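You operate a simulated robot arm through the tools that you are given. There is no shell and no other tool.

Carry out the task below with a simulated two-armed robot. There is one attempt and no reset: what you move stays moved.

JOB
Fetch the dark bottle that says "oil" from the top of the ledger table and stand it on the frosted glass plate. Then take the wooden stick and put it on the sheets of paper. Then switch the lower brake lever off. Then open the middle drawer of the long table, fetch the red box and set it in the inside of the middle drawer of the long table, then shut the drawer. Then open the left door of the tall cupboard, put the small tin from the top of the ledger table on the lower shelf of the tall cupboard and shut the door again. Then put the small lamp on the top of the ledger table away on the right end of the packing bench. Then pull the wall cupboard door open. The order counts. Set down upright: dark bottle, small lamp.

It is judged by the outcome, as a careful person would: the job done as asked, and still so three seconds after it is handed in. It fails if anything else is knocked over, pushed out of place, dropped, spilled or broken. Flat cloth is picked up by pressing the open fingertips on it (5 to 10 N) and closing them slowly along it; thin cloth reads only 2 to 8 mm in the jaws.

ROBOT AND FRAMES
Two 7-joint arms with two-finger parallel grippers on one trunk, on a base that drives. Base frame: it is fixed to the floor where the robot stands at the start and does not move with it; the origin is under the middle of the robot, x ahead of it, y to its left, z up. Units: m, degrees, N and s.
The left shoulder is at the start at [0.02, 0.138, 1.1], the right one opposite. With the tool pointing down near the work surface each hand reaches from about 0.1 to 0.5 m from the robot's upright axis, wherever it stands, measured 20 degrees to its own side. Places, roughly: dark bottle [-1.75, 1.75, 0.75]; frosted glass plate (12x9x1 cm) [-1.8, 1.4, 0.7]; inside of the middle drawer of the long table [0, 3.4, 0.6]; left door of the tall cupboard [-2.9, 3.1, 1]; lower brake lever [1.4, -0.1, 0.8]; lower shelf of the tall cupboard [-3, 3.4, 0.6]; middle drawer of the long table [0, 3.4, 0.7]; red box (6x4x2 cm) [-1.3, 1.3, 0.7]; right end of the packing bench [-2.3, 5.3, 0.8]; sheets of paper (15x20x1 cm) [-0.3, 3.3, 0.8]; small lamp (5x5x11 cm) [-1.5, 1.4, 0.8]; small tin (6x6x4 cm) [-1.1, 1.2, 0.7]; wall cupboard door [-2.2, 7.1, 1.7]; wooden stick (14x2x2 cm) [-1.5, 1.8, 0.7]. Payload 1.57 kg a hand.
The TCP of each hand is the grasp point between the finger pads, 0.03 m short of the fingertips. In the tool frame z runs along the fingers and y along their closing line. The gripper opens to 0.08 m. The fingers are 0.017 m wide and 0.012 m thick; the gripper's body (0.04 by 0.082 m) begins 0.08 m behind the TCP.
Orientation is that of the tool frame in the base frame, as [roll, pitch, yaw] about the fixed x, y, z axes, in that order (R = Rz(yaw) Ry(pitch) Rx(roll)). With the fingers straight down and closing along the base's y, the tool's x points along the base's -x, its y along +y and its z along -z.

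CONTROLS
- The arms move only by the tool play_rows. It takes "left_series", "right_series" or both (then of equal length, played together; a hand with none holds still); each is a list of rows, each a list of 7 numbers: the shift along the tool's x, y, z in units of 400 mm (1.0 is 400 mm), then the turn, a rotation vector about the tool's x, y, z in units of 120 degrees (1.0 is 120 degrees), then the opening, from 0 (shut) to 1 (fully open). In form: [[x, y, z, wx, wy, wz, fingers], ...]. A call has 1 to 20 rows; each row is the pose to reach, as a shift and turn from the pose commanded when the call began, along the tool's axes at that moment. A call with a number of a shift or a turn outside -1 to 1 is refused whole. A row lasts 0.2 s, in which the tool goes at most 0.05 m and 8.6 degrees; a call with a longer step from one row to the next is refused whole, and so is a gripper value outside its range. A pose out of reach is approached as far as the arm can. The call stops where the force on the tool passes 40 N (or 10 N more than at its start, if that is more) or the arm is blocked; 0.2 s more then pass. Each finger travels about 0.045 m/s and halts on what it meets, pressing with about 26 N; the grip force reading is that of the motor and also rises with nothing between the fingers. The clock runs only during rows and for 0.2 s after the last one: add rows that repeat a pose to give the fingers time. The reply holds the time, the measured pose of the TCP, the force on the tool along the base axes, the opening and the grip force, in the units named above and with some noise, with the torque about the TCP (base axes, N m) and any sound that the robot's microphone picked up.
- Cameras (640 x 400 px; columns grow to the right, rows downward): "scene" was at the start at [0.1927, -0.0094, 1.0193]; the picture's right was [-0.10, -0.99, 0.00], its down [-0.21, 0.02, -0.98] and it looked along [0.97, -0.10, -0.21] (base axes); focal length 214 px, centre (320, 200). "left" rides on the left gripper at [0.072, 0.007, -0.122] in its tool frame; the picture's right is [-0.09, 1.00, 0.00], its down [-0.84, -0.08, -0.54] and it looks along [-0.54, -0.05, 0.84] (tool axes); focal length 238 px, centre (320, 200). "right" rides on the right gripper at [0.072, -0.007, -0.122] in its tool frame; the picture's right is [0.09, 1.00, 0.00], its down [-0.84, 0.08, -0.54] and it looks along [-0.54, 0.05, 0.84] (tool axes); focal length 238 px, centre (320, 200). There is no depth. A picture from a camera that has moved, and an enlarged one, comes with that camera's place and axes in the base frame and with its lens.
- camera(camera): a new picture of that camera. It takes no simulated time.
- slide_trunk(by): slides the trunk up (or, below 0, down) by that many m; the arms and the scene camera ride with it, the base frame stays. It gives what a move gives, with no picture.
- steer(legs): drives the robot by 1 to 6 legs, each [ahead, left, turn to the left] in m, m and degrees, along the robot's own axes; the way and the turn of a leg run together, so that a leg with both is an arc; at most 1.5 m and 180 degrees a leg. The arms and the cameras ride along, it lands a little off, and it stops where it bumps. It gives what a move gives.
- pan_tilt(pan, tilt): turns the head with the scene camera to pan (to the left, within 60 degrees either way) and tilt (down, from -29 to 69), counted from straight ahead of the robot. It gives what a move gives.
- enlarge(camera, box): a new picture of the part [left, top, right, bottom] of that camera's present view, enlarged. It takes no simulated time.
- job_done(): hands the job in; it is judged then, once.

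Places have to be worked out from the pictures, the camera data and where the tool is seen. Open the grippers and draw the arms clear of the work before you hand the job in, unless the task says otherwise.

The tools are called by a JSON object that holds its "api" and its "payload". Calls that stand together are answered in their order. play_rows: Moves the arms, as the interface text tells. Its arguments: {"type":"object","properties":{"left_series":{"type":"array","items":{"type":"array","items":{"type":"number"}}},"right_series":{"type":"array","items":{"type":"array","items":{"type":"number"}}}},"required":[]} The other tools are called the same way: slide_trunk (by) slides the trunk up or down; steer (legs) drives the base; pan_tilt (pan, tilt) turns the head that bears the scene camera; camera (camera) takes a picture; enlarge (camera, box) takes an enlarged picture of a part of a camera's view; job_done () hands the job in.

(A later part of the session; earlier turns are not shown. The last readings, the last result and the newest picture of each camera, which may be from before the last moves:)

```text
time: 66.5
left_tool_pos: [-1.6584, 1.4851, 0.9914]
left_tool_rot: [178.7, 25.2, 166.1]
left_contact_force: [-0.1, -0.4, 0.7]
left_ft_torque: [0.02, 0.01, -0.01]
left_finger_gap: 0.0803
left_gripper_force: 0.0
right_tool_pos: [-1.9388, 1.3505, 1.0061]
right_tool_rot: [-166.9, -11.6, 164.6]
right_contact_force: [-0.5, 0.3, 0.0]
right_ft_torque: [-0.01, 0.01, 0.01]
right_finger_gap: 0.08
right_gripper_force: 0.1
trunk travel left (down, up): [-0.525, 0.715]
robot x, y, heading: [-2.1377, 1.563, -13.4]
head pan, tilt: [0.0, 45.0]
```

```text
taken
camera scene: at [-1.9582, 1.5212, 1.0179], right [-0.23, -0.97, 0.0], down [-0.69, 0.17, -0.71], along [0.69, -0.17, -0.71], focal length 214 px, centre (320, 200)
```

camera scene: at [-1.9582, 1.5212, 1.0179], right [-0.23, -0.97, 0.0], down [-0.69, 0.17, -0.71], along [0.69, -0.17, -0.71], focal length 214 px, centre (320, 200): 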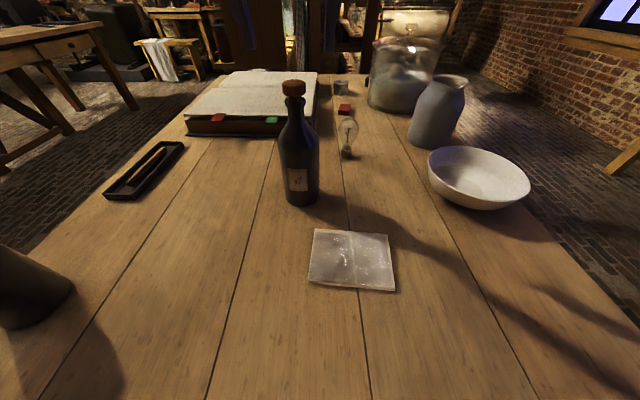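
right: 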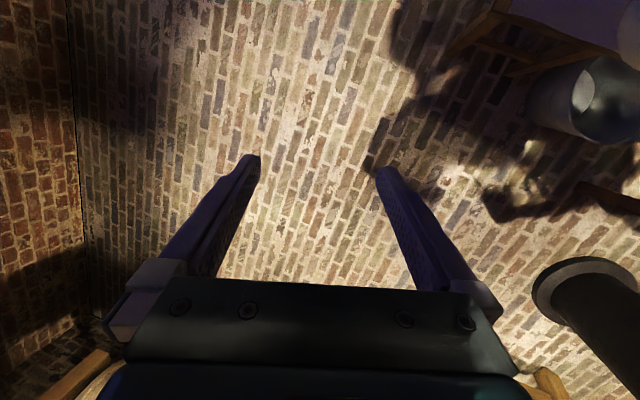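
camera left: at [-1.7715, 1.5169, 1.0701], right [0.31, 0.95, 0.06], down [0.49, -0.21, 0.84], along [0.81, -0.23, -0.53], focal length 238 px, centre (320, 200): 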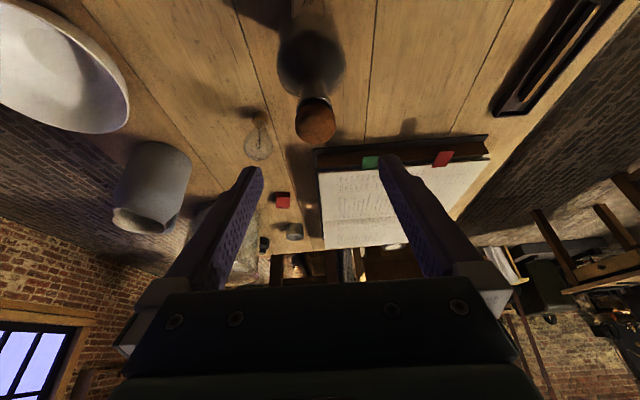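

The cork is now directly under the TCP (≈2 mm off). I'll descend 6.4 cm vertically, then check before closing.

{"api": "play_rows", "payload": {"left_series": [[0.017, 0, 0.0362, 0, 0, 0, 1], [0.034, 0, 0.0724, 0, 0, 0, 1], [0.0511, 0, 0.1086, 0, 0, 0, 1], [0.0681, 0, 0.1448, 0, 0, 0, 1], [0.0681, 0, 0.1448, 0, 0, 0, 1]]}}

{"api": "camera", "payload": {"camera": "left"}}

{"api": "enlarge", "payload": {"camera": "scene", "box": [220, 40, 380, 220]}}

```text
time: 67.7
left_tool_pos: [-1.6582, 1.4875, 0.9271]
left_tool_rot: [178.7, 25.3, 166.1]
left_contact_force: [0.6, 0.5, -0.2]
left_ft_torque: [0.0, 0.01, -0.01]
left_finger_gap: 0.0799
left_gripper_force: 0.0
right_tool_pos: [-1.9382, 1.3501, 1.006]
right_tool_rot: [-166.9, -11.5, 164.6]
right_contact_force: [0.0, 0.0, 0.1]
right_ft_torque: [0.02, 0.0, 0.0]
right_finger_gap: 0.0802
right_gripper_force: 0.1
trunk travel left (down, up): [-0.525, 0.715]
robot x, y, heading: [-2.133, 1.5656, -13.8]
head pan, tilt: [0.0, 45.0]
```

```text
taken
camera left: at [-1.771, 1.5183, 1.0061], right [0.31, 0.95, 0.06], down [0.49, -0.21, 0.84], along [0.81, -0.23, -0.53], focal length 238 px, centre (320, 200)
```

left: 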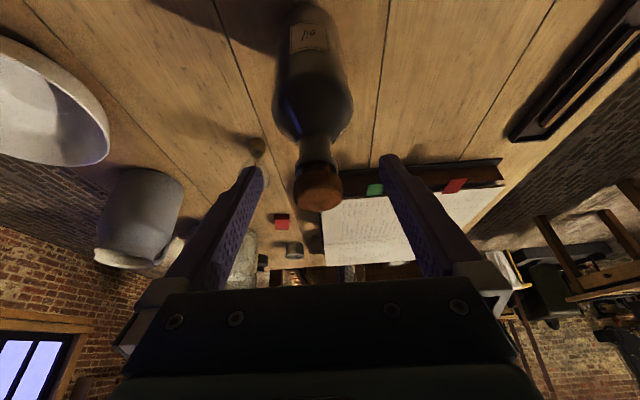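

```text
2.22 times, centred on (300, 130) of scene
camera zoom: at [-1.9581, 1.5211, 1.0179], right [-0.23, -0.97, 0.0], down [-0.69, 0.17, -0.71], along [0.69, -0.17, -0.71], focal length 477 px, centre (364, 356)
```

zoom: 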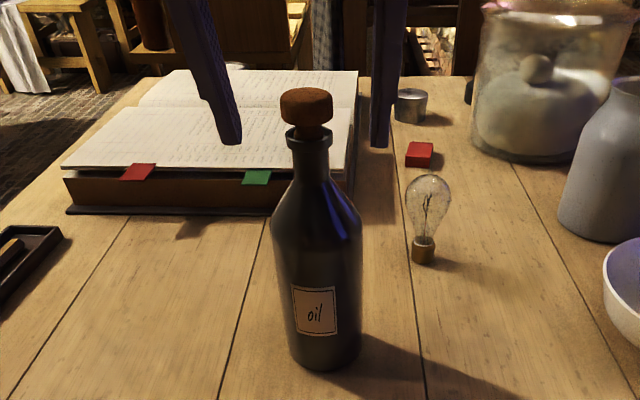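

Fingers straddle the cork/neck evenly with the cork at the TCP. Closing the gripper now.

{"api": "play_rows", "payload": {"left_series": [[0, 0, 0, 0, 0, 0, 0.5], [0, 0, 0, 0, 0, 0, 0.3], [0, 0, 0, 0, 0, 0, 0.1], [0, 0, 0, 0, 0, 0, 0], [0, 0, 0, 0, 0, 0, 0], [0, 0, 0, 0, 0, 0, 0]]}}

{"api": "enlarge", "payload": {"camera": "scene", "box": [220, 40, 380, 220]}}

```text
time: 69.1
left_tool_pos: [-1.6605, 1.4871, 0.9265]
left_tool_rot: [178.7, 25.1, 166.1]
left_contact_force: [-0.7, -0.6, 0.5]
left_ft_torque: [-0.06, 0.01, -0.01]
left_finger_gap: 0.0281
left_gripper_force: 26.0
right_tool_pos: [-1.9395, 1.3492, 1.0063]
right_tool_rot: [-166.9, -11.5, 164.6]
right_contact_force: [-0.6, -0.3, -0.1]
right_ft_torque: [0.01, 0.01, 0.01]
right_finger_gap: 0.0798
right_gripper_force: 0.0
trunk travel left (down, up): [-0.525, 0.715]
robot x, y, heading: [-2.135, 1.5606, -13.7]
head pan, tilt: [0.0, 45.0]
heard: snap
```

```text
2.22 times, centred on (300, 130) of scene
camera zoom: at [-1.9582, 1.521, 1.0179], right [-0.23, -0.97, 0.0], down [-0.69, 0.17, -0.71], along [0.69, -0.17, -0.71], focal length 477 px, centre (364, 356)
```

zoom: 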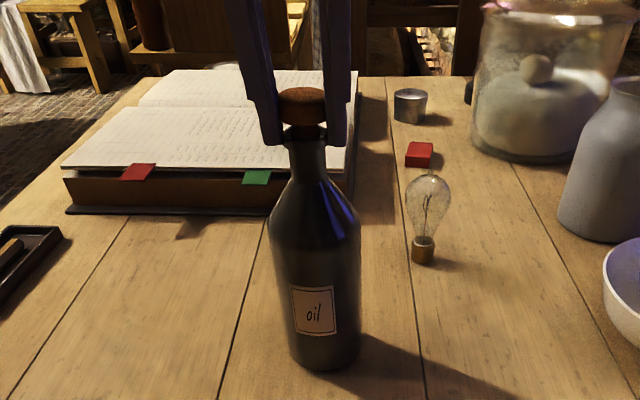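

Gripped (gap 28 mm, 26 N). I'll lift slowly 5 cm and check that the bottle follows.

{"api": "play_rows", "payload": {"left_series": [[-0.006, 0, -0.0126, 0, 0, 0, 0], [-0.0177, 0, -0.0377, 0, 0, 0, 0], [-0.0353, 0, -0.0755, 0, 0, 0, 0], [-0.053, 0, -0.1132, 0, 0, 0, 0], [-0.053, 0, -0.1132, 0, 0, 0, 0], [-0.053, 0, -0.1132, 0, 0, 0, 0]]}}

{"api": "camera", "payload": {"camera": "scene"}}

{"api": "camera", "payload": {"camera": "left"}}

```text
time: 70.5
left_tool_pos: [-1.6598, 1.4861, 0.9779]
left_tool_rot: [178.7, 25.1, 166.1]
left_contact_force: [-0.6, -0.4, -3.0]
left_ft_torque: [-0.02, 0.04, 0.01]
left_finger_gap: 0.0276
left_gripper_force: 26.7
right_tool_pos: [-1.9381, 1.35, 1.0054]
right_tool_rot: [-166.9, -11.5, 164.6]
right_contact_force: [-0.4, -0.6, -0.8]
right_ft_torque: [0.0, 0.03, 0.04]
right_finger_gap: 0.0802
right_gripper_force: 0.0
trunk travel left (down, up): [-0.525, 0.715]
robot x, y, heading: [-2.1361, 1.5633, -13.7]
head pan, tilt: [0.0, 45.0]
```

```text
taken
camera scene: at [-1.9584, 1.5212, 1.0178], right [-0.23, -0.97, 0.0], down [-0.69, 0.17, -0.71], along [0.69, -0.17, -0.71], focal length 214 px, centre (320, 200)
```

scene: 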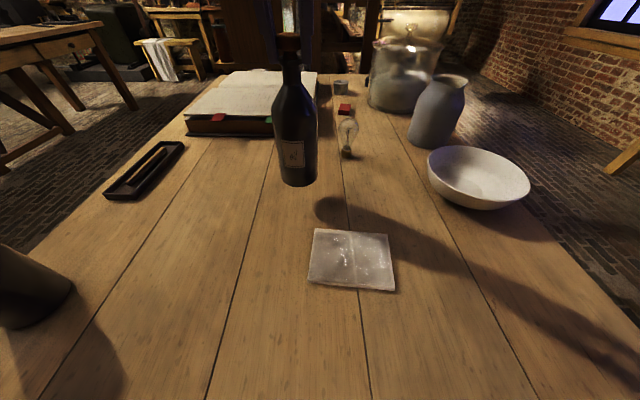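

```text
taken
camera left: at [-1.7723, 1.5177, 1.0565], right [0.31, 0.95, 0.06], down [0.49, -0.21, 0.84], along [0.81, -0.23, -0.53], focal length 238 px, centre (320, 200)
```

left: 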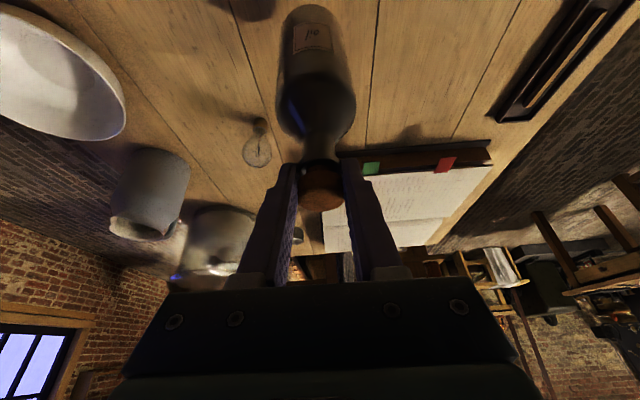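

The bottle hangs upright (≈3 N). Moving it level to above the plate centre (~[-1.809, 1.439]).

{"api": "play_rows", "payload": {"left_series": [[0.02, -0.0136, -0.0094, 0, 0, 0, 0], [0.055, -0.0373, -0.0258, 0, 0, 0, 0], [0.1, -0.0678, -0.0468, 0, 0, 0, 0], [0.15, -0.1017, -0.0703, 0, 0, 0, 0], [0.2, -0.1356, -0.0937, 0, 0, 0, 0], [0.245, -0.1661, -0.1148, 0, 0, 0, 0], [0.28, -0.1899, -0.1312, 0, 0, 0, 0], [0.302, -0.2048, -0.1415, 0, 0, 0, 0], [0.302, -0.2048, -0.1415, 0, 0, 0, 0], [0.302, -0.2048, -0.1415, 0, 0, 0, 0]]}}

{"api": "camera", "payload": {"camera": "scene"}}

{"api": "camera", "payload": {"camera": "left"}}

```text
time: 72.7
left_tool_pos: [-1.8088, 1.4366, 0.9747]
left_tool_rot: [178.7, 25.2, 166.1]
left_contact_force: [-0.7, -0.5, -3.0]
left_ft_torque: [0.03, 0.06, 0.0]
left_finger_gap: 0.0274
left_gripper_force: 25.7
right_tool_pos: [-1.9397, 1.3484, 1.0061]
right_tool_rot: [-166.9, -11.5, 164.6]
right_contact_force: [0.4, 0.8, -0.9]
right_ft_torque: [0.02, -0.02, 0.0]
right_finger_gap: 0.0799
right_gripper_force: 0.0
trunk travel left (down, up): [-0.525, 0.715]
robot x, y, heading: [-2.1354, 1.5608, -13.3]
head pan, tilt: [0.0, 45.0]
```

```text
taken
camera scene: at [-1.9584, 1.5212, 1.0178], right [-0.23, -0.97, 0.0], down [-0.69, 0.17, -0.71], along [0.69, -0.17, -0.71], focal length 214 px, centre (320, 200)
```

scene: 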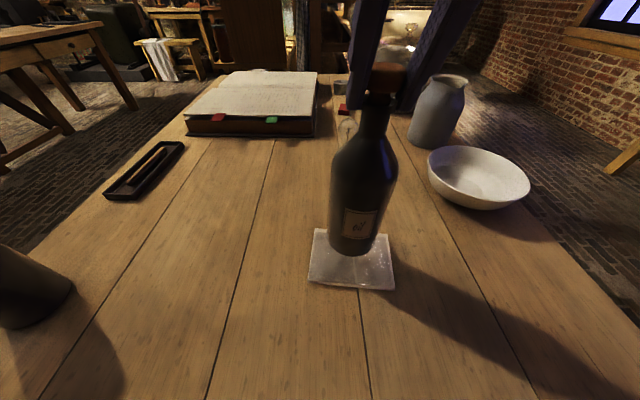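

```text
taken
camera left: at [-1.9207, 1.4685, 1.0546], right [0.31, 0.95, 0.06], down [0.49, -0.21, 0.84], along [0.81, -0.23, -0.53], focal length 238 px, centre (320, 200)
```

left: 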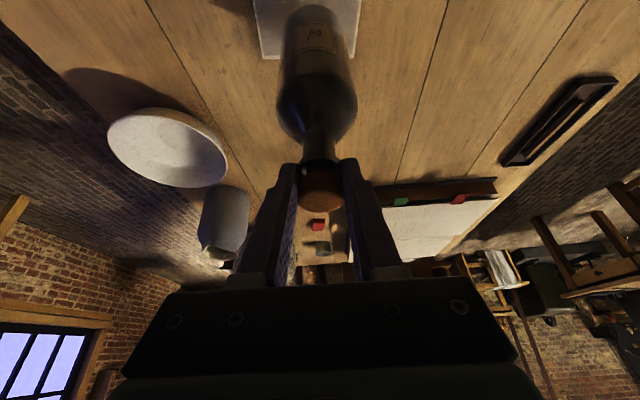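

Centred over the plate. Lowering 3.4 cm, leaving a few mm before contact.

{"api": "play_rows", "payload": {"left_series": [[0.0106, 0, 0.0226, 0, 0, 0, 0], [0.0213, 0, 0.0452, 0, 0, 0, 0], [0.0319, 0, 0.0679, 0, 0, 0, 0], [0.0362, 0, 0.0769, 0, 0, 0, 0], [0.0362, 0, 0.0769, 0, 0, 0, 0], [0.0362, 0, 0.0769, 0, 0, 0, 0]]}}

{"api": "enlarge", "payload": {"camera": "scene", "box": [270, 50, 450, 310]}}

```text
time: 74.1
left_tool_pos: [-1.8093, 1.4382, 0.9414]
left_tool_rot: [178.8, 25.0, 166.1]
left_contact_force: [-1.5, -0.2, -2.7]
left_ft_torque: [0.0, 0.05, -0.01]
left_finger_gap: 0.0276
left_gripper_force: 26.1
right_tool_pos: [-1.9397, 1.3504, 1.0058]
right_tool_rot: [-166.9, -11.5, 164.5]
right_contact_force: [-0.5, -0.6, -0.2]
right_ft_torque: [0.02, -0.01, 0.01]
right_finger_gap: 0.0799
right_gripper_force: 0.0
trunk travel left (down, up): [-0.525, 0.715]
robot x, y, heading: [-2.1367, 1.5613, -13.6]
head pan, tilt: [0.0, 45.0]
```

```text
1.54 times, centred on (360, 180) of scene
camera zoom: at [-1.9584, 1.5212, 1.0178], right [-0.23, -0.97, 0.0], down [-0.69, 0.17, -0.71], along [0.69, -0.17, -0.71], focal length 330 px, centre (258, 231)
```

zoom: 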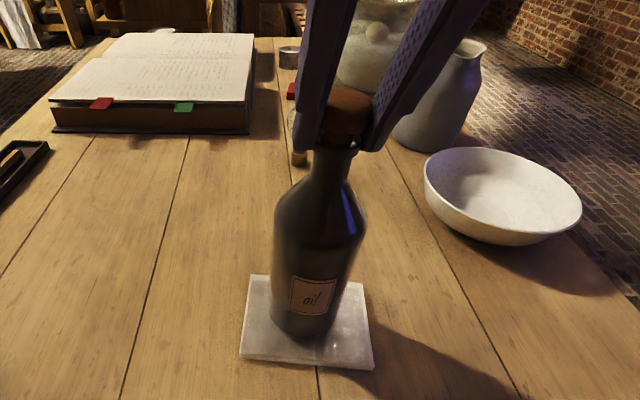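

Bottle base is over the middle of the plate, ~4 mm up. Lowering the last few mm slowly and watching the force.

{"api": "play_rows", "payload": {"left_series": [[0.0011, 0, 0.0023, 0, 0, 0, 0], [0.0021, 0, 0.0045, 0, 0, 0, 0], [0.0032, 0, 0.0068, 0, 0, 0, 0], [0.0043, 0, 0.009, 0, 0, 0, 0], [0.0053, 0, 0.0113, 0, 0, 0, 0], [0.0053, 0, 0.0113, 0, 0, 0, 0]]}}

```text
time: 75.5
left_tool_pos: [-1.8087, 1.4382, 0.9369]
left_tool_rot: [178.8, 25.3, 166.1]
left_contact_force: [0.7, 1.8, 7.2]
left_ft_torque: [-0.02, -0.04, 0.03]
left_finger_gap: 0.0277
left_gripper_force: 26.0
right_tool_pos: [-1.9387, 1.3502, 1.0059]
right_tool_rot: [-167.0, -11.5, 164.6]
right_contact_force: [-0.2, 0.7, 0.4]
right_ft_torque: [0.02, -0.06, 0.03]
right_finger_gap: 0.0801
right_gripper_force: 0.1
trunk travel left (down, up): [-0.525, 0.715]
robot x, y, heading: [-2.133, 1.5647, -13.8]
head pan, tilt: [0.0, 45.0]
```

Contact (force rose ~10 N). I'll ease up half a millimetre, open, and withdraw straight up.

{"api": "play_rows", "payload": {"left_series": [[-0.0006, 0, -0.0013, 0, 0, 0, 0], [-0.0006, 0, -0.0013, 0, 0, 0, 0.45], [-0.0006, 0, -0.0013, 0, 0, 0, 0.6], [-0.0006, 0, -0.0013, 0, 0, 0, 0.9], [-0.0006, 0, -0.0013, 0, 0, 0, 1], [-0.0006, 0, -0.0013, 0, 0, 0, 1], [-0.0212, 0, -0.0452, 0, 0, 0, 1], [-0.0532, 0, -0.113, 0, 0, 0, 1], [-0.0958, 0, -0.2035, 0, 0, 0, 1], [-0.1384, 0, -0.294, 0, 0, 0, 1]]}}

{"api": "camera", "payload": {"camera": "scene"}}

{"api": "enlarge", "payload": {"camera": "scene", "box": [270, 50, 450, 310]}}

```text
time: 77.7
left_tool_pos: [-1.8097, 1.4349, 1.0674]
left_tool_rot: [178.7, 25.1, 166.1]
left_contact_force: [-0.1, -0.7, 0.2]
left_ft_torque: [0.0, 0.01, 0.01]
left_finger_gap: 0.0802
left_gripper_force: 0.1
right_tool_pos: [-1.9383, 1.35, 1.0066]
right_tool_rot: [-166.8, -11.5, 164.7]
right_contact_force: [-0.1, 0.9, -0.6]
right_ft_torque: [-0.01, 0.01, -0.01]
right_finger_gap: 0.0801
right_gripper_force: 0.1
trunk travel left (down, up): [-0.525, 0.715]
robot x, y, heading: [-2.1376, 1.5628, -13.3]
head pan, tilt: [0.0, 45.0]
```

```text
taken
camera scene: at [-1.9581, 1.5211, 1.0179], right [-0.23, -0.97, 0.0], down [-0.69, 0.17, -0.71], along [0.69, -0.17, -0.71], focal length 214 px, centre (320, 200)
```

scene: 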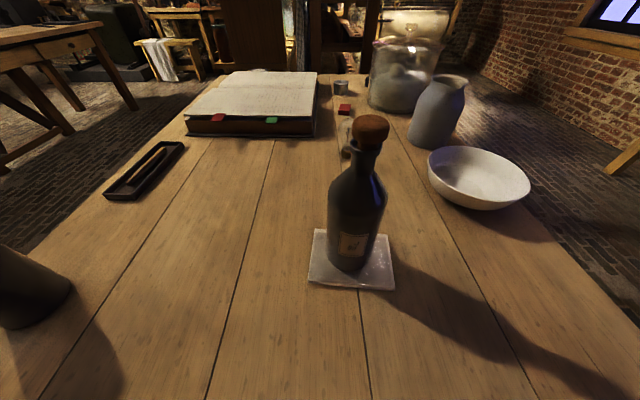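

```text
1.54 times, centred on (360, 180) of scene
camera zoom: at [-1.9581, 1.5211, 1.0179], right [-0.23, -0.97, 0.0], down [-0.69, 0.17, -0.71], along [0.69, -0.17, -0.71], focal length 330 px, centre (258, 231)
```

zoom: 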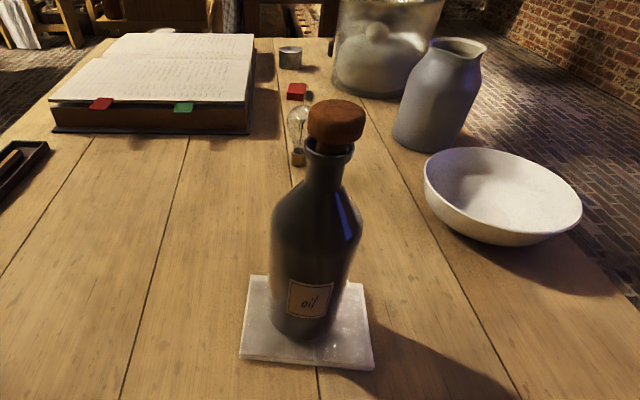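

The bottle is standing on the plate, and nothing else is disturbed. Next the stick: I'll raise the trunk, back away and drive round to the north side facing the pen tray.

{"api": "slide_trunk", "payload": {"by": 0.15}}

{"api": "steer", "payload": {"legs": [[-0.45, 0, 0], [0, 0.85, 0], [0.9, 0, 0], [0, 0, -90]]}}

{"api": "camera", "payload": {"camera": "scene"}}

{"api": "camera", "payload": {"camera": "left"}}

```text
time: 79.5
left_tool_pos: [-1.8085, 1.4353, 1.2154]
left_tool_rot: [178.7, 25.2, 166.1]
left_contact_force: [0.2, 1.6, 0.4]
left_ft_torque: [0.01, 0.03, 0.0]
left_finger_gap: 0.0802
left_gripper_force: 0.0
right_tool_pos: [-1.9386, 1.3485, 1.1554]
right_tool_rot: [-166.9, -11.5, 164.7]
right_contact_force: [0.1, -0.3, 0.5]
right_ft_torque: [-0.01, 0.0, 0.01]
right_finger_gap: 0.0798
right_gripper_force: 0.1
trunk travel left (down, up): [-0.675, 0.565]
robot x, y, heading: [-2.133, 1.5633, -13.5]
head pan, tilt: [0.0, 45.0]
```

```text
time: 94.5
left_tool_pos: [-1.6272, 1.9556, 1.2167]
left_tool_rot: [178.7, 25.1, 74.5]
left_contact_force: [-0.8, 0.9, -0.4]
left_ft_torque: [-0.01, 0.03, -0.01]
left_finger_gap: 0.0801
left_gripper_force: 0.1
right_tool_pos: [-1.7102, 2.0867, 1.1566]
right_tool_rot: [-166.9, -11.5, 73.1]
right_contact_force: [-0.8, 0.2, -0.6]
right_ft_torque: [-0.01, -0.01, 0.0]
right_finger_gap: 0.0802
right_gripper_force: 0.1
trunk travel left (down, up): [-0.675, 0.565]
robot x, y, heading: [-1.4904, 2.2755, -105.1]
head pan, tilt: [0.0, 45.0]
```

```text
taken
camera scene: at [-1.5377, 2.1019, 1.1679], right [-0.97, 0.26, 0.0], down [0.18, 0.68, -0.71], along [-0.18, -0.68, -0.71], focal length 214 px, centre (320, 200)
```

scene: 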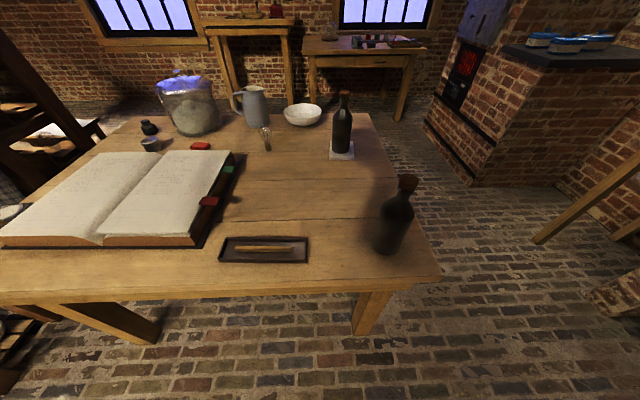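

```text
taken
camera left: at [-1.5916, 2.0668, 1.2954], right [0.94, -0.34, 0.06], down [-0.23, -0.48, 0.84], along [-0.26, -0.81, -0.53], focal length 238 px, centre (320, 200)
```

left: 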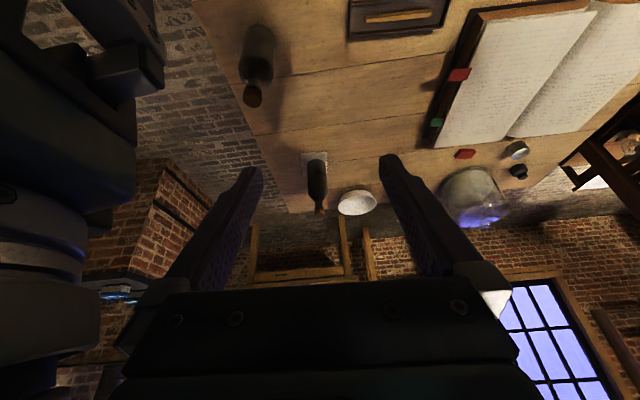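

Facing the tray now. I'll enlarge the tray and stick to work out whether the fingers fit beside the stick.

{"api": "enlarge", "payload": {"camera": "scene", "box": [205, 220, 325, 280]}}

{"api": "enlarge", "payload": {"camera": "left", "box": [330, 0, 470, 60]}}

```text
5.33 times, centred on (265, 250) of scene
camera zoom: at [-1.5377, 2.1019, 1.1679], right [-0.97, 0.26, 0.0], down [0.18, 0.68, -0.71], along [-0.18, -0.68, -0.71], focal length 1144 px, centre (613, -67)
```

zoom: 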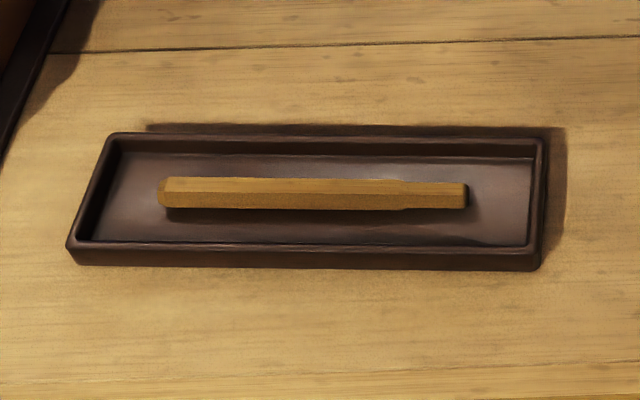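

```text
4.57 times, centred on (400, 30) of left
camera zoom: at [-1.5916, 2.0668, 1.2954], right [0.94, -0.34, 0.06], down [-0.23, -0.48, 0.84], along [-0.26, -0.81, -0.53], focal length 1090 px, centre (-46, 977)
```

zoom: 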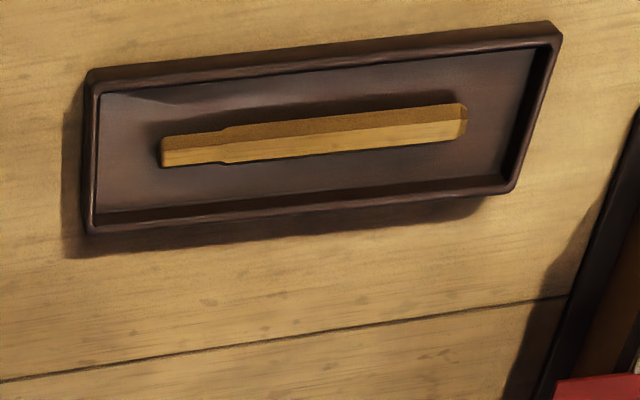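

The stick (≈[-1.485, 1.81]) lies across my view in the tray, seemingly standing proud of the rim. I'll move 0.12 m closer and bring the left hand vertical above it.

{"api": "steer", "payload": {"legs": [[0.12, 0, 0]]}}

{"api": "play_rows", "payload": {"left_series": [[0, 0, 0, 0, 0.07, 0, 1], [0, 0, 0, 0, 0.14, 0, 1], [0, 0, 0, 0, 0.209, 0, 1], [0, 0, 0, 0, 0.209, 0, 1]]}}

{"api": "camera", "payload": {"camera": "scene"}}

```text
time: 95.8
left_tool_pos: [-1.6591, 1.8401, 1.2157]
left_tool_rot: [178.7, 25.2, 74.4]
left_contact_force: [0.1, 0.4, -0.4]
left_ft_torque: [0.02, -0.02, -0.02]
left_finger_gap: 0.0798
left_gripper_force: 0.0
right_tool_pos: [-1.7397, 1.9718, 1.1563]
right_tool_rot: [-166.9, -11.4, 73.0]
right_contact_force: [0.3, 0.0, 0.3]
right_ft_torque: [-0.01, -0.01, 0.02]
right_finger_gap: 0.0802
right_gripper_force: 0.1
trunk travel left (down, up): [-0.675, 0.565]
robot x, y, heading: [-1.5237, 2.1614, -105.2]
head pan, tilt: [0.0, 45.0]
```

```text
time: 96.8
left_tool_pos: [-1.6568, 1.8438, 1.2032]
left_tool_rot: [178.8, -2.3, 75.2]
left_contact_force: [-0.4, -0.7, -0.1]
left_ft_torque: [0.03, 0.03, 0.03]
left_finger_gap: 0.0799
left_gripper_force: 0.1
right_tool_pos: [-1.7401, 1.9723, 1.1562]
right_tool_rot: [-166.9, -11.6, 73.0]
right_contact_force: [0.8, -0.2, -0.5]
right_ft_torque: [-0.02, -0.02, 0.02]
right_finger_gap: 0.0801
right_gripper_force: 0.0
trunk travel left (down, up): [-0.675, 0.565]
robot x, y, heading: [-1.5225, 2.1579, -105.1]
head pan, tilt: [0.0, 45.0]
```

```text
taken
camera scene: at [-1.5688, 1.9867, 1.1679], right [-0.97, 0.26, 0.0], down [0.18, 0.68, -0.71], along [-0.18, -0.68, -0.71], focal length 214 px, centre (320, 200)
```

scene: 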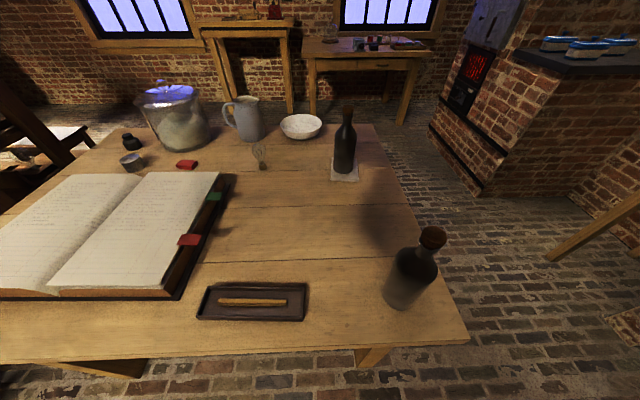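

Hand is vertical. Now I'll move it over the stick at z≈1.0 while turning it 90° so the fingers close across the stick.

{"api": "play_rows", "payload": {"left_series": [[0.001, 0.036, 0.042, 0, 0, 0.0625, 1], [0.002, 0.0715, 0.0847, 0, 0, 0.125, 1], [0.003, 0.107, 0.127, 0, 0, 0.1875, 1], [0.004, 0.143, 0.169, 0, 0, 0.25, 1], [0.005, 0.179, 0.212, 0, 0, 0.3125, 1], [0.005, 0.2145, 0.254, 0, 0, 0.375, 1], [0.006, 0.25, 0.296, 0, 0, 0.4375, 1], [0.007, 0.286, 0.339, 0, 0, 0.5, 1], [0.008, 0.322, 0.381, 0, 0, 0.5625, 1], [0.009, 0.3575, 0.423, 0, 0, 0.625, 1], [0.01, 0.393, 0.466, 0, 0, 0.6875, 1], [0.0107, 0.429, 0.508, 0, 0, 0.75, 1], [0.0107, 0.429, 0.508, 0, 0, 0.75, 1]]}}

{"api": "camera", "payload": {"camera": "left"}}

{"api": "camera", "payload": {"camera": "scene"}}

```text
time: 99.6
left_tool_pos: [-1.4877, 1.799, 1.0164]
left_tool_rot: [179.9, -1.2, -15.0]
left_contact_force: [1.1, -0.1, -0.1]
left_ft_torque: [0.01, 0.04, -0.02]
left_finger_gap: 0.0801
left_gripper_force: 0.0
right_tool_pos: [-1.7396, 1.9705, 1.1571]
right_tool_rot: [-166.9, -11.5, 73.0]
right_contact_force: [-0.5, -0.1, 0.6]
right_ft_torque: [0.01, 0.01, -0.01]
right_finger_gap: 0.0801
right_gripper_force: 0.1
trunk travel left (down, up): [-0.675, 0.565]
robot x, y, heading: [-1.5196, 2.1611, -105.2]
head pan, tilt: [0.0, 45.0]
```

```text
taken
camera left: at [-1.4212, 1.7739, 1.139], right [-0.35, -0.94, 0.0], down [-0.8, 0.3, 0.52], along [-0.49, 0.18, -0.85], focal length 238 px, centre (320, 200)
```

left: 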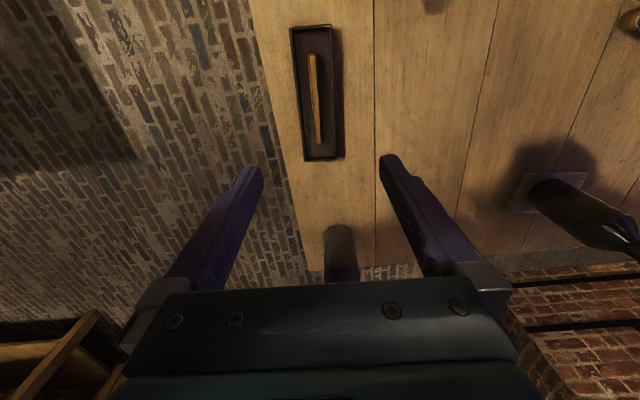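

```text
taken
camera scene: at [-1.5688, 1.9867, 1.1679], right [-0.97, 0.26, 0.0], down [0.18, 0.68, -0.71], along [-0.18, -0.68, -0.71], focal length 214 px, centre (320, 200)
```

scene: 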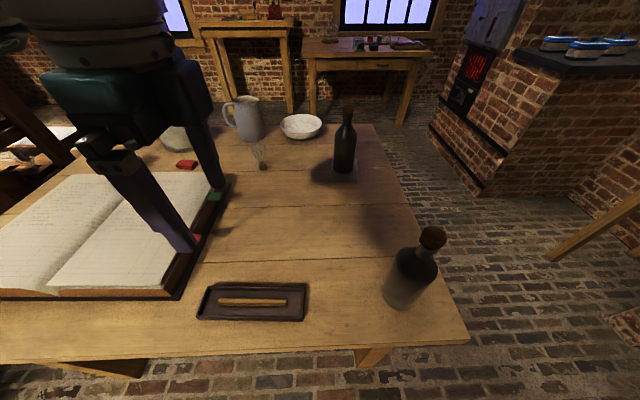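

The stick is aligned with the fingers and only ~6 mm off laterally. I'll enlarge the hand-camera view to measure the stick against the rim.

{"api": "enlarge", "payload": {"camera": "left", "box": [270, 10, 370, 175]}}

{"api": "enlarge", "payload": {"camera": "scene", "box": [190, 275, 315, 330]}}

```text
2.42 times, centred on (320, 92) of left
camera zoom: at [-1.4212, 1.7739, 1.139], right [-0.35, -0.94, 0.0], down [-0.8, 0.3, 0.52], along [-0.49, 0.18, -0.85], focal length 578 px, centre (320, 461)
```

zoom: 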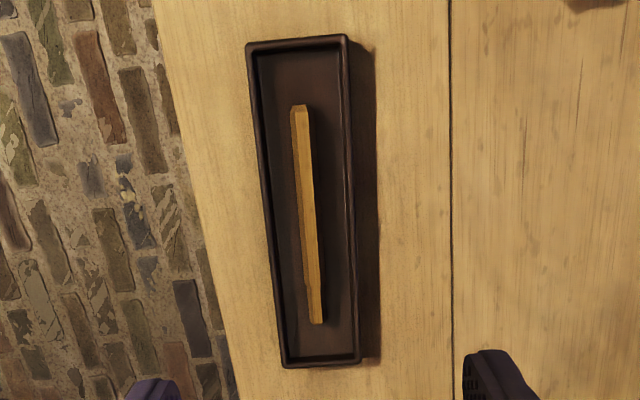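

```text
5.12 times, centred on (252, 302) of scene
camera zoom: at [-1.5688, 1.9867, 1.1679], right [-0.97, 0.26, 0.0], down [0.18, 0.68, -0.71], along [-0.18, -0.68, -0.71], focal length 1098 px, centre (666, -325)
```

zoom: 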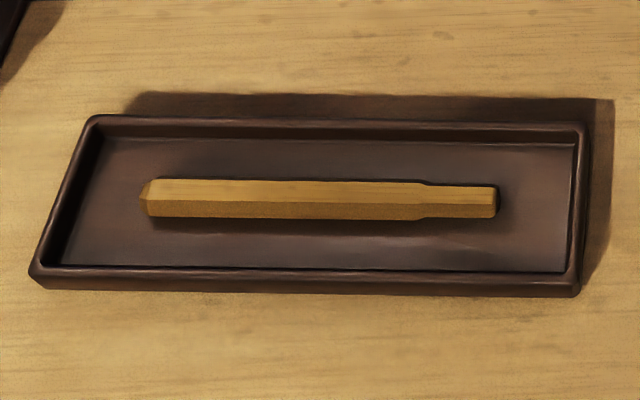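

Tray inner width is about 5 cm and the stick roughly 1.5 cm thick, so fingers can enter with a narrow opening if well centred. I'll come down to z≈0.85, narrowing to ~30 mm, for an accurate look.

{"api": "play_rows", "payload": {"left_series": [[0, -0.004, 0.07, 0, -0.003, 0, 0.8], [0, -0.008, 0.15, 0, -0.006, 0, 0.6], [0, -0.012, 0.23, 0, -0.01, 0, 0.45], [0, -0.016, 0.31, 0, -0.01, 0, 0.375], [0, -0.016, 0.39, 0, -0.01, 0, 0.375], [0, -0.016, 0.415, 0, -0.01, 0, 0.375], [0, -0.016, 0.415, 0, -0.01, 0, 0.375]]}}

{"api": "camera", "payload": {"camera": "left"}}

{"api": "enlarge", "payload": {"camera": "left", "box": [240, 20, 400, 200]}}

{"api": "enlarge", "payload": {"camera": "scene", "box": [170, 200, 330, 340]}}

```text
time: 101.2
left_tool_pos: [-1.483, 1.8052, 0.8504]
left_tool_rot: [180.0, -0.1, -14.9]
left_contact_force: [-0.3, 0.0, 0.1]
left_ft_torque: [0.01, 0.01, -0.02]
left_finger_gap: 0.0304
left_gripper_force: 0.0
right_tool_pos: [-1.7396, 1.9722, 1.1573]
right_tool_rot: [-167.0, -11.5, 73.0]
right_contact_force: [-0.1, -0.1, 0.7]
right_ft_torque: [0.0, 0.0, 0.02]
right_finger_gap: 0.0799
right_gripper_force: 0.1
trunk travel left (down, up): [-0.675, 0.565]
robot x, y, heading: [-1.5199, 2.1576, -105.0]
head pan, tilt: [0.0, 45.0]
```

```text
taken
camera left: at [-1.4143, 1.7789, 0.9715], right [-0.35, -0.94, 0.0], down [-0.79, 0.29, 0.54], along [-0.51, 0.19, -0.84], focal length 238 px, centre (320, 200)
```

left: 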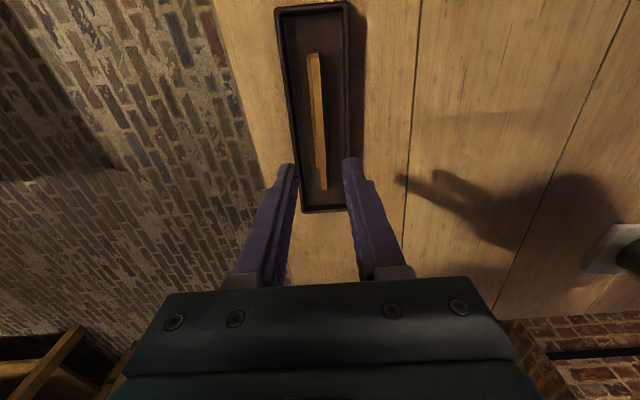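

```text
2.22 times, centred on (320, 110) of left
camera zoom: at [-1.4143, 1.7789, 0.9715], right [-0.35, -0.94, 0.0], down [-0.79, 0.29, 0.54], along [-0.51, 0.19, -0.84], focal length 530 px, centre (320, 400)
```

zoom: 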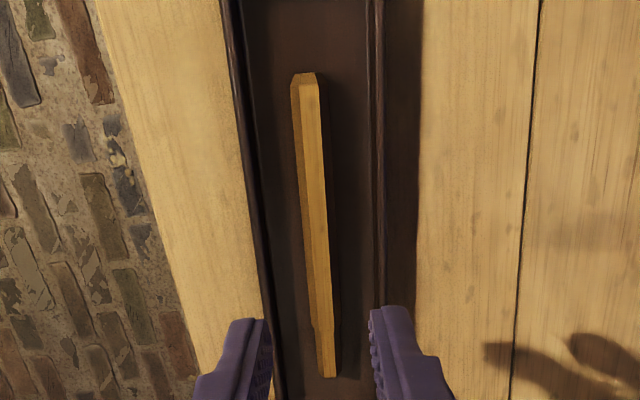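

```text
2.86 times, centred on (250, 270) of scene
camera zoom: at [-1.5688, 1.9867, 1.1679], right [-0.97, 0.26, 0.0], down [0.18, 0.68, -0.71], along [-0.18, -0.68, -0.71], focal length 613 px, centre (520, 0)
```

zoom: 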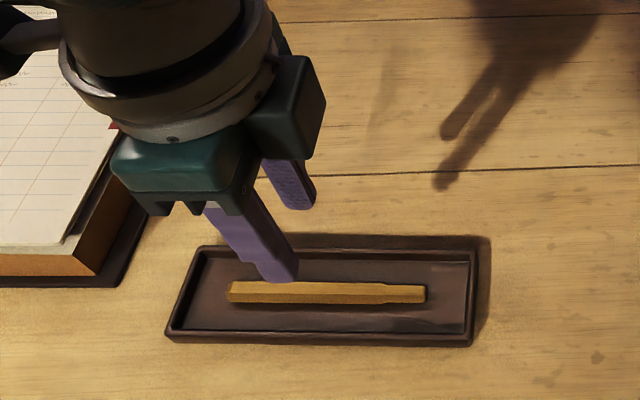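

Inner tray walls sit at about ±24 mm of the tool's centre line and the stick ~1.5 mm off centre. I'll narrow to ~21.5 mm and descend to just above the rim, then check.

{"api": "play_rows", "payload": {"left_series": [[0, 0.001, 0.04, 0, 0, 0, 0.32], [0, 0.002, 0.09, 0, 0, 0, 0.269], [0, 0.002, 0.14, 0, 0, 0, 0.269], [0, 0.002, 0.171, 0, 0, 0, 0.269], [0, 0.002, 0.171, 0, 0, 0, 0.269]]}}

{"api": "enlarge", "payload": {"camera": "left", "box": [240, 60, 400, 240]}}

{"api": "enlarge", "payload": {"camera": "scene", "box": [190, 240, 320, 340]}}

```text
time: 102.4
left_tool_pos: [-1.4833, 1.8027, 0.7813]
left_tool_rot: [179.9, 0.1, -15.0]
left_contact_force: [-0.1, 0.3, -0.4]
left_ft_torque: [0.01, -0.03, 0.02]
left_finger_gap: 0.0214
left_gripper_force: 0.1
right_tool_pos: [-1.7399, 1.9718, 1.1573]
right_tool_rot: [-166.9, -11.5, 72.8]
right_contact_force: [0.2, -0.9, 0.2]
right_ft_torque: [0.02, -0.02, 0.02]
right_finger_gap: 0.0799
right_gripper_force: 0.0
trunk travel left (down, up): [-0.675, 0.565]
robot x, y, heading: [-1.525, 2.1648, -105.3]
head pan, tilt: [0.0, 45.0]
```

```text
2.22 times, centred on (320, 150) of left
camera zoom: at [-1.4146, 1.7778, 0.9033], right [-0.35, -0.94, 0.0], down [-0.79, 0.29, 0.54], along [-0.51, 0.19, -0.84], focal length 530 px, centre (320, 311)
```

zoom: 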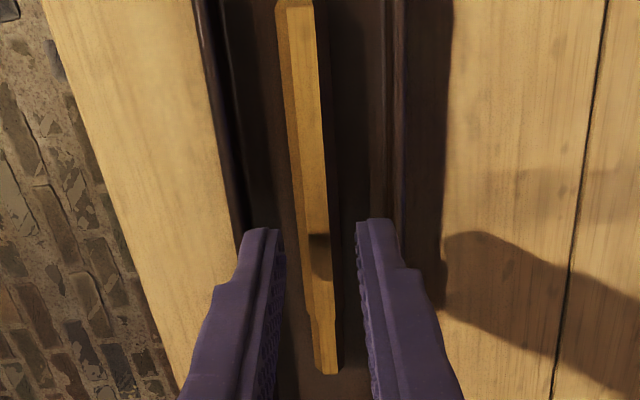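

```text
4.00 times, centred on (255, 290) of scene
camera zoom: at [-1.5688, 1.9867, 1.1679], right [-0.97, 0.26, 0.0], down [0.18, 0.68, -0.71], along [-0.18, -0.68, -0.71], focal length 858 px, centre (580, -160)
```

zoom: 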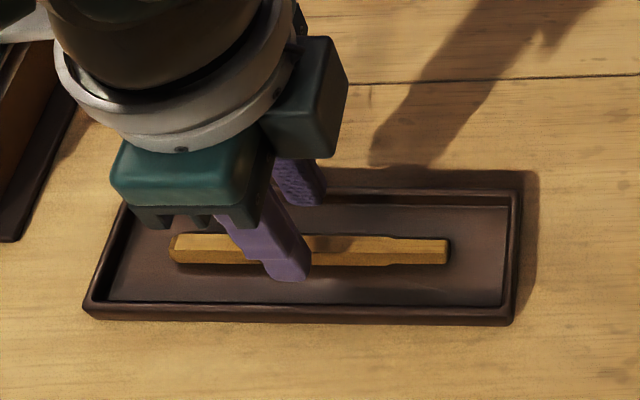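

At rim level the fingers nearly touch the walls; the stick itself is only ~10 mm wide. I'll narrow the gap to 16 mm and shift 1.5 mm toward me before going in.

{"api": "play_rows", "payload": {"left_series": [[0, -0.002, 0, 0, 0, 0, 0.24], [0, -0.0035, 0, 0, 0, 0, 0.2], [0, -0.0035, 0, 0, 0, 0, 0.2]]}}

{"api": "enlarge", "payload": {"camera": "left", "box": [270, 110, 370, 220]}}

```text
time: 103.2
left_tool_pos: [-1.4834, 1.8036, 0.7809]
left_tool_rot: [180.0, 0.0, -15.0]
left_contact_force: [1.1, 0.4, -0.6]
left_ft_torque: [0.01, 0.01, -0.01]
left_finger_gap: 0.016
left_gripper_force: 0.1
right_tool_pos: [-1.7414, 1.9732, 1.1556]
right_tool_rot: [-166.9, -11.5, 73.0]
right_contact_force: [0.4, 0.5, 0.9]
right_ft_torque: [0.01, 0.03, 0.01]
right_finger_gap: 0.0801
right_gripper_force: 0.1
trunk travel left (down, up): [-0.675, 0.565]
robot x, y, heading: [-1.5183, 2.163, -105.2]
head pan, tilt: [0.0, 45.0]
```

```text
3.64 times, centred on (320, 165) of left
camera zoom: at [-1.4143, 1.7792, 0.9034], right [-0.35, -0.94, 0.0], down [-0.79, 0.29, 0.54], along [-0.51, 0.19, -0.84], focal length 867 px, centre (320, 327)
```

zoom: 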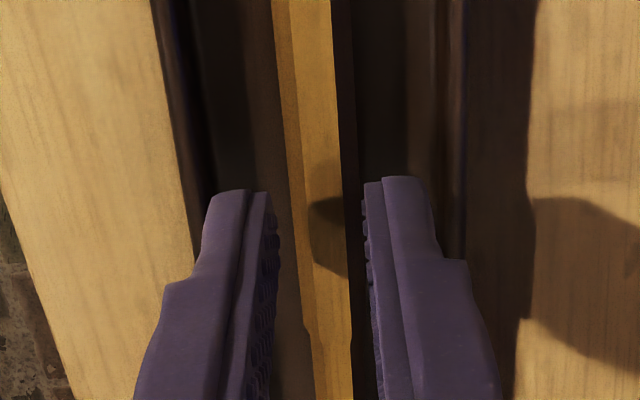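

Close fit. I'll zoom in harder on the left fingertip and rim to judge the margin.

{"api": "enlarge", "payload": {"camera": "left", "box": [280, 140, 320, 170]}}

{"api": "enlarge", "payload": {"camera": "left", "box": [320, 140, 360, 170]}}

```text
13.33 times, centred on (300, 155) of left
camera zoom: at [-1.4143, 1.7792, 0.9034], right [-0.35, -0.94, 0.0], down [-0.79, 0.29, 0.54], along [-0.51, 0.19, -0.84], focal length 3178 px, centre (587, 800)
```

zoom: 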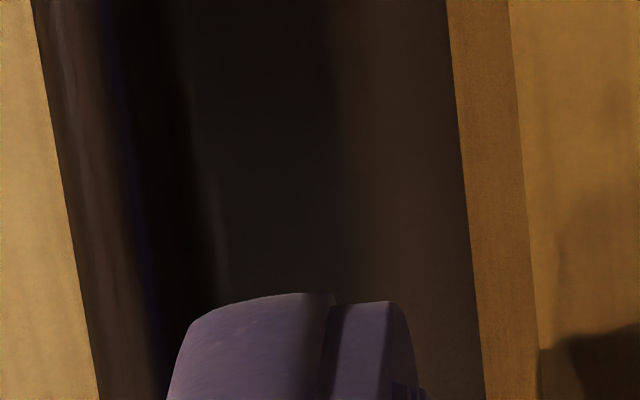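

```text
13.33 times, centred on (340, 155) of left
camera zoom: at [-1.4143, 1.7792, 0.9034], right [-0.35, -0.94, 0.0], down [-0.79, 0.29, 0.54], along [-0.51, 0.19, -0.84], focal length 3178 px, centre (53, 800)
```

zoom: 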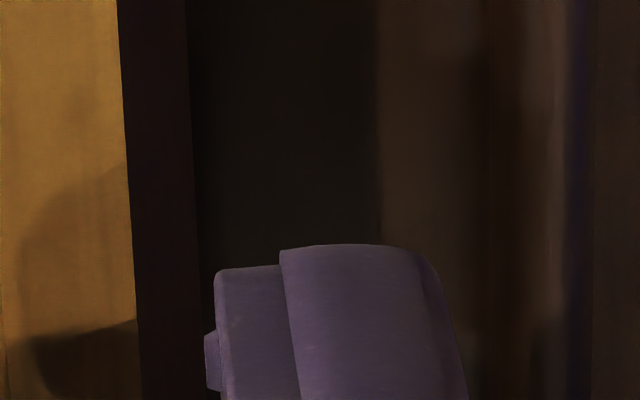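

Left margin ~1 mm, right ~3 mm. I'll shift 1 mm right and descend 11 mm slowly into the tray.

{"api": "play_rows", "payload": {"left_series": [[0, 0.0025, 0, 0, 0, 0, 0.2], [0, 0.0025, 0.006, 0, 0, 0, 0.2], [0, 0.0025, 0.012, 0, 0, 0, 0.2], [0, 0.0025, 0.018, 0, 0, 0, 0.2], [0, 0.0025, 0.0235, 0, 0, 0, 0.2], [0, 0.0025, 0.0235, 0, 0, 0, 0.2]]}}

{"api": "enlarge", "payload": {"camera": "left", "box": [270, 110, 370, 220]}}

```text
time: 104.6
left_tool_pos: [-1.4836, 1.8029, 0.7716]
left_tool_rot: [179.9, 0.0, -14.9]
left_contact_force: [0.7, -0.4, 0.0]
left_ft_torque: [-0.01, 0.0, 0.01]
left_finger_gap: 0.0158
left_gripper_force: 0.1
right_tool_pos: [-1.7402, 1.9729, 1.1567]
right_tool_rot: [-166.9, -11.5, 73.0]
right_contact_force: [0.1, -0.4, -1.2]
right_ft_torque: [-0.01, 0.0, 0.03]
right_finger_gap: 0.0802
right_gripper_force: 0.0
trunk travel left (down, up): [-0.675, 0.565]
robot x, y, heading: [-1.519, 2.157, -105.2]
head pan, tilt: [0.0, 45.0]
```

```text
3.64 times, centred on (320, 165) of left
camera zoom: at [-1.4144, 1.7781, 0.8938], right [-0.35, -0.94, 0.0], down [-0.79, 0.29, 0.54], along [-0.51, 0.19, -0.84], focal length 867 px, centre (320, 327)
```

zoom: 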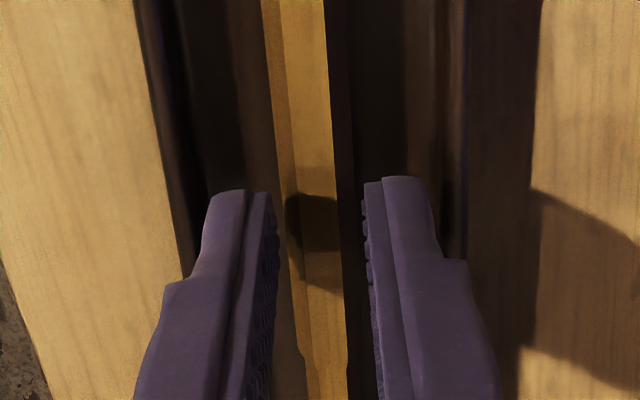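

No contact, fingers are inside the tray on both sides of the stick. Going 3 mm deeper and closing.

{"api": "play_rows", "payload": {"left_series": [[0, 0, 0.004, 0, 0, 0, 0.2], [0, 0, 0.0075, 0, 0, 0, 0.2], [0, 0, 0.0075, 0, 0, 0, 0.15], [0, 0, 0.0075, 0, 0, 0, 0.08], [0, 0, 0.0075, 0, 0, 0, 0], [0, 0, 0.0075, 0, 0, 0, 0], [0, 0, 0.0075, 0, 0, 0, 0]]}}

{"api": "enlarge", "payload": {"camera": "left", "box": [270, 110, 370, 220]}}

```text
time: 106.2
left_tool_pos: [-1.4825, 1.8044, 0.7689]
left_tool_rot: [-180.0, 0.1, -14.9]
left_contact_force: [0.5, 7.8, 18.5]
left_ft_torque: [0.19, 0.02, -0.01]
left_finger_gap: 0.0019
left_gripper_force: 23.6
right_tool_pos: [-1.7402, 1.9727, 1.1557]
right_tool_rot: [-167.0, -11.6, 73.0]
right_contact_force: [-0.2, 0.2, -0.5]
right_ft_torque: [-0.01, -0.01, 0.0]
right_finger_gap: 0.0801
right_gripper_force: 0.0
trunk travel left (down, up): [-0.675, 0.565]
robot x, y, heading: [-1.5232, 2.1633, -105.1]
head pan, tilt: [0.0, 45.0]
```

```text
3.64 times, centred on (320, 165) of left
camera zoom: at [-1.4142, 1.7793, 0.8906], right [-0.35, -0.94, 0.0], down [-0.79, 0.29, 0.54], along [-0.51, 0.19, -0.84], focal length 867 px, centre (320, 327)
```

zoom: 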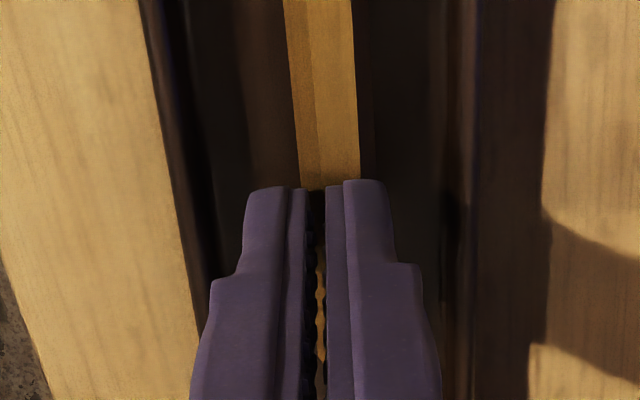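

The fingers slipped shut over the stick's top (gap 2 mm, upward force 18 N) — I'm still too high. I'll reopen to 16 mm and look before going deeper.

{"api": "play_rows", "payload": {"left_series": [[0, 0, -0.005, 0, 0, 0, 0.1], [0, 0, -0.01, 0, 0, 0, 0.2], [0, 0, -0.01, 0, 0, 0, 0.2], [0, 0, -0.01, 0, 0, 0, 0.2]]}}

{"api": "enlarge", "payload": {"camera": "left", "box": [270, 110, 370, 220]}}

{"api": "enlarge", "payload": {"camera": "scene", "box": [190, 240, 320, 340]}}

```text
time: 107.2
left_tool_pos: [-1.4817, 1.8038, 0.7726]
left_tool_rot: [179.9, 0.0, -14.9]
left_contact_force: [0.1, 0.7, 0.2]
left_ft_torque: [-0.01, -0.01, 0.0]
left_finger_gap: 0.0158
left_gripper_force: 0.1
right_tool_pos: [-1.7397, 1.9727, 1.1561]
right_tool_rot: [-166.9, -11.4, 73.0]
right_contact_force: [0.0, 0.0, 0.2]
right_ft_torque: [0.02, 0.0, 0.01]
right_finger_gap: 0.0799
right_gripper_force: 0.1
trunk travel left (down, up): [-0.675, 0.565]
robot x, y, heading: [-1.5217, 2.1639, -104.8]
head pan, tilt: [0.0, 45.0]
```

```text
3.64 times, centred on (320, 165) of left
camera zoom: at [-1.4141, 1.7786, 0.895], right [-0.35, -0.94, 0.0], down [-0.79, 0.29, 0.54], along [-0.51, 0.19, -0.84], focal length 867 px, centre (320, 327)
```

zoom: 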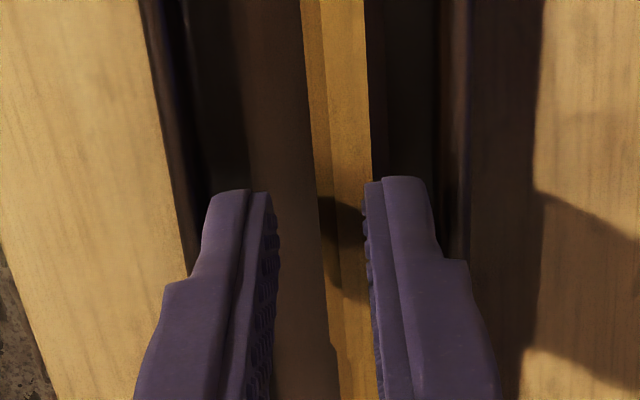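

```text
4.00 times, centred on (255, 290) of scene
camera zoom: at [-1.5688, 1.9867, 1.1679], right [-0.97, 0.26, 0.0], down [0.18, 0.68, -0.71], along [-0.18, -0.68, -0.71], focal length 858 px, centre (580, -160)
```

zoom: 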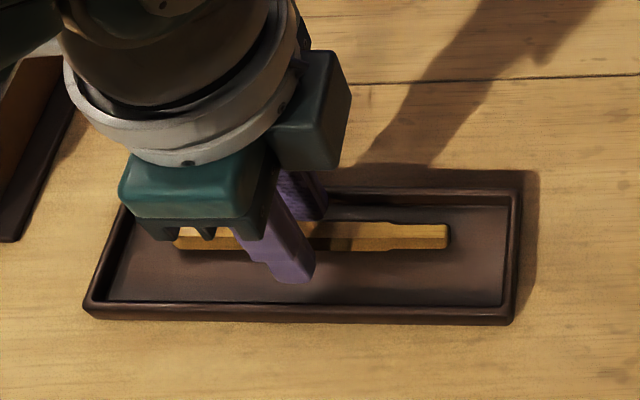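

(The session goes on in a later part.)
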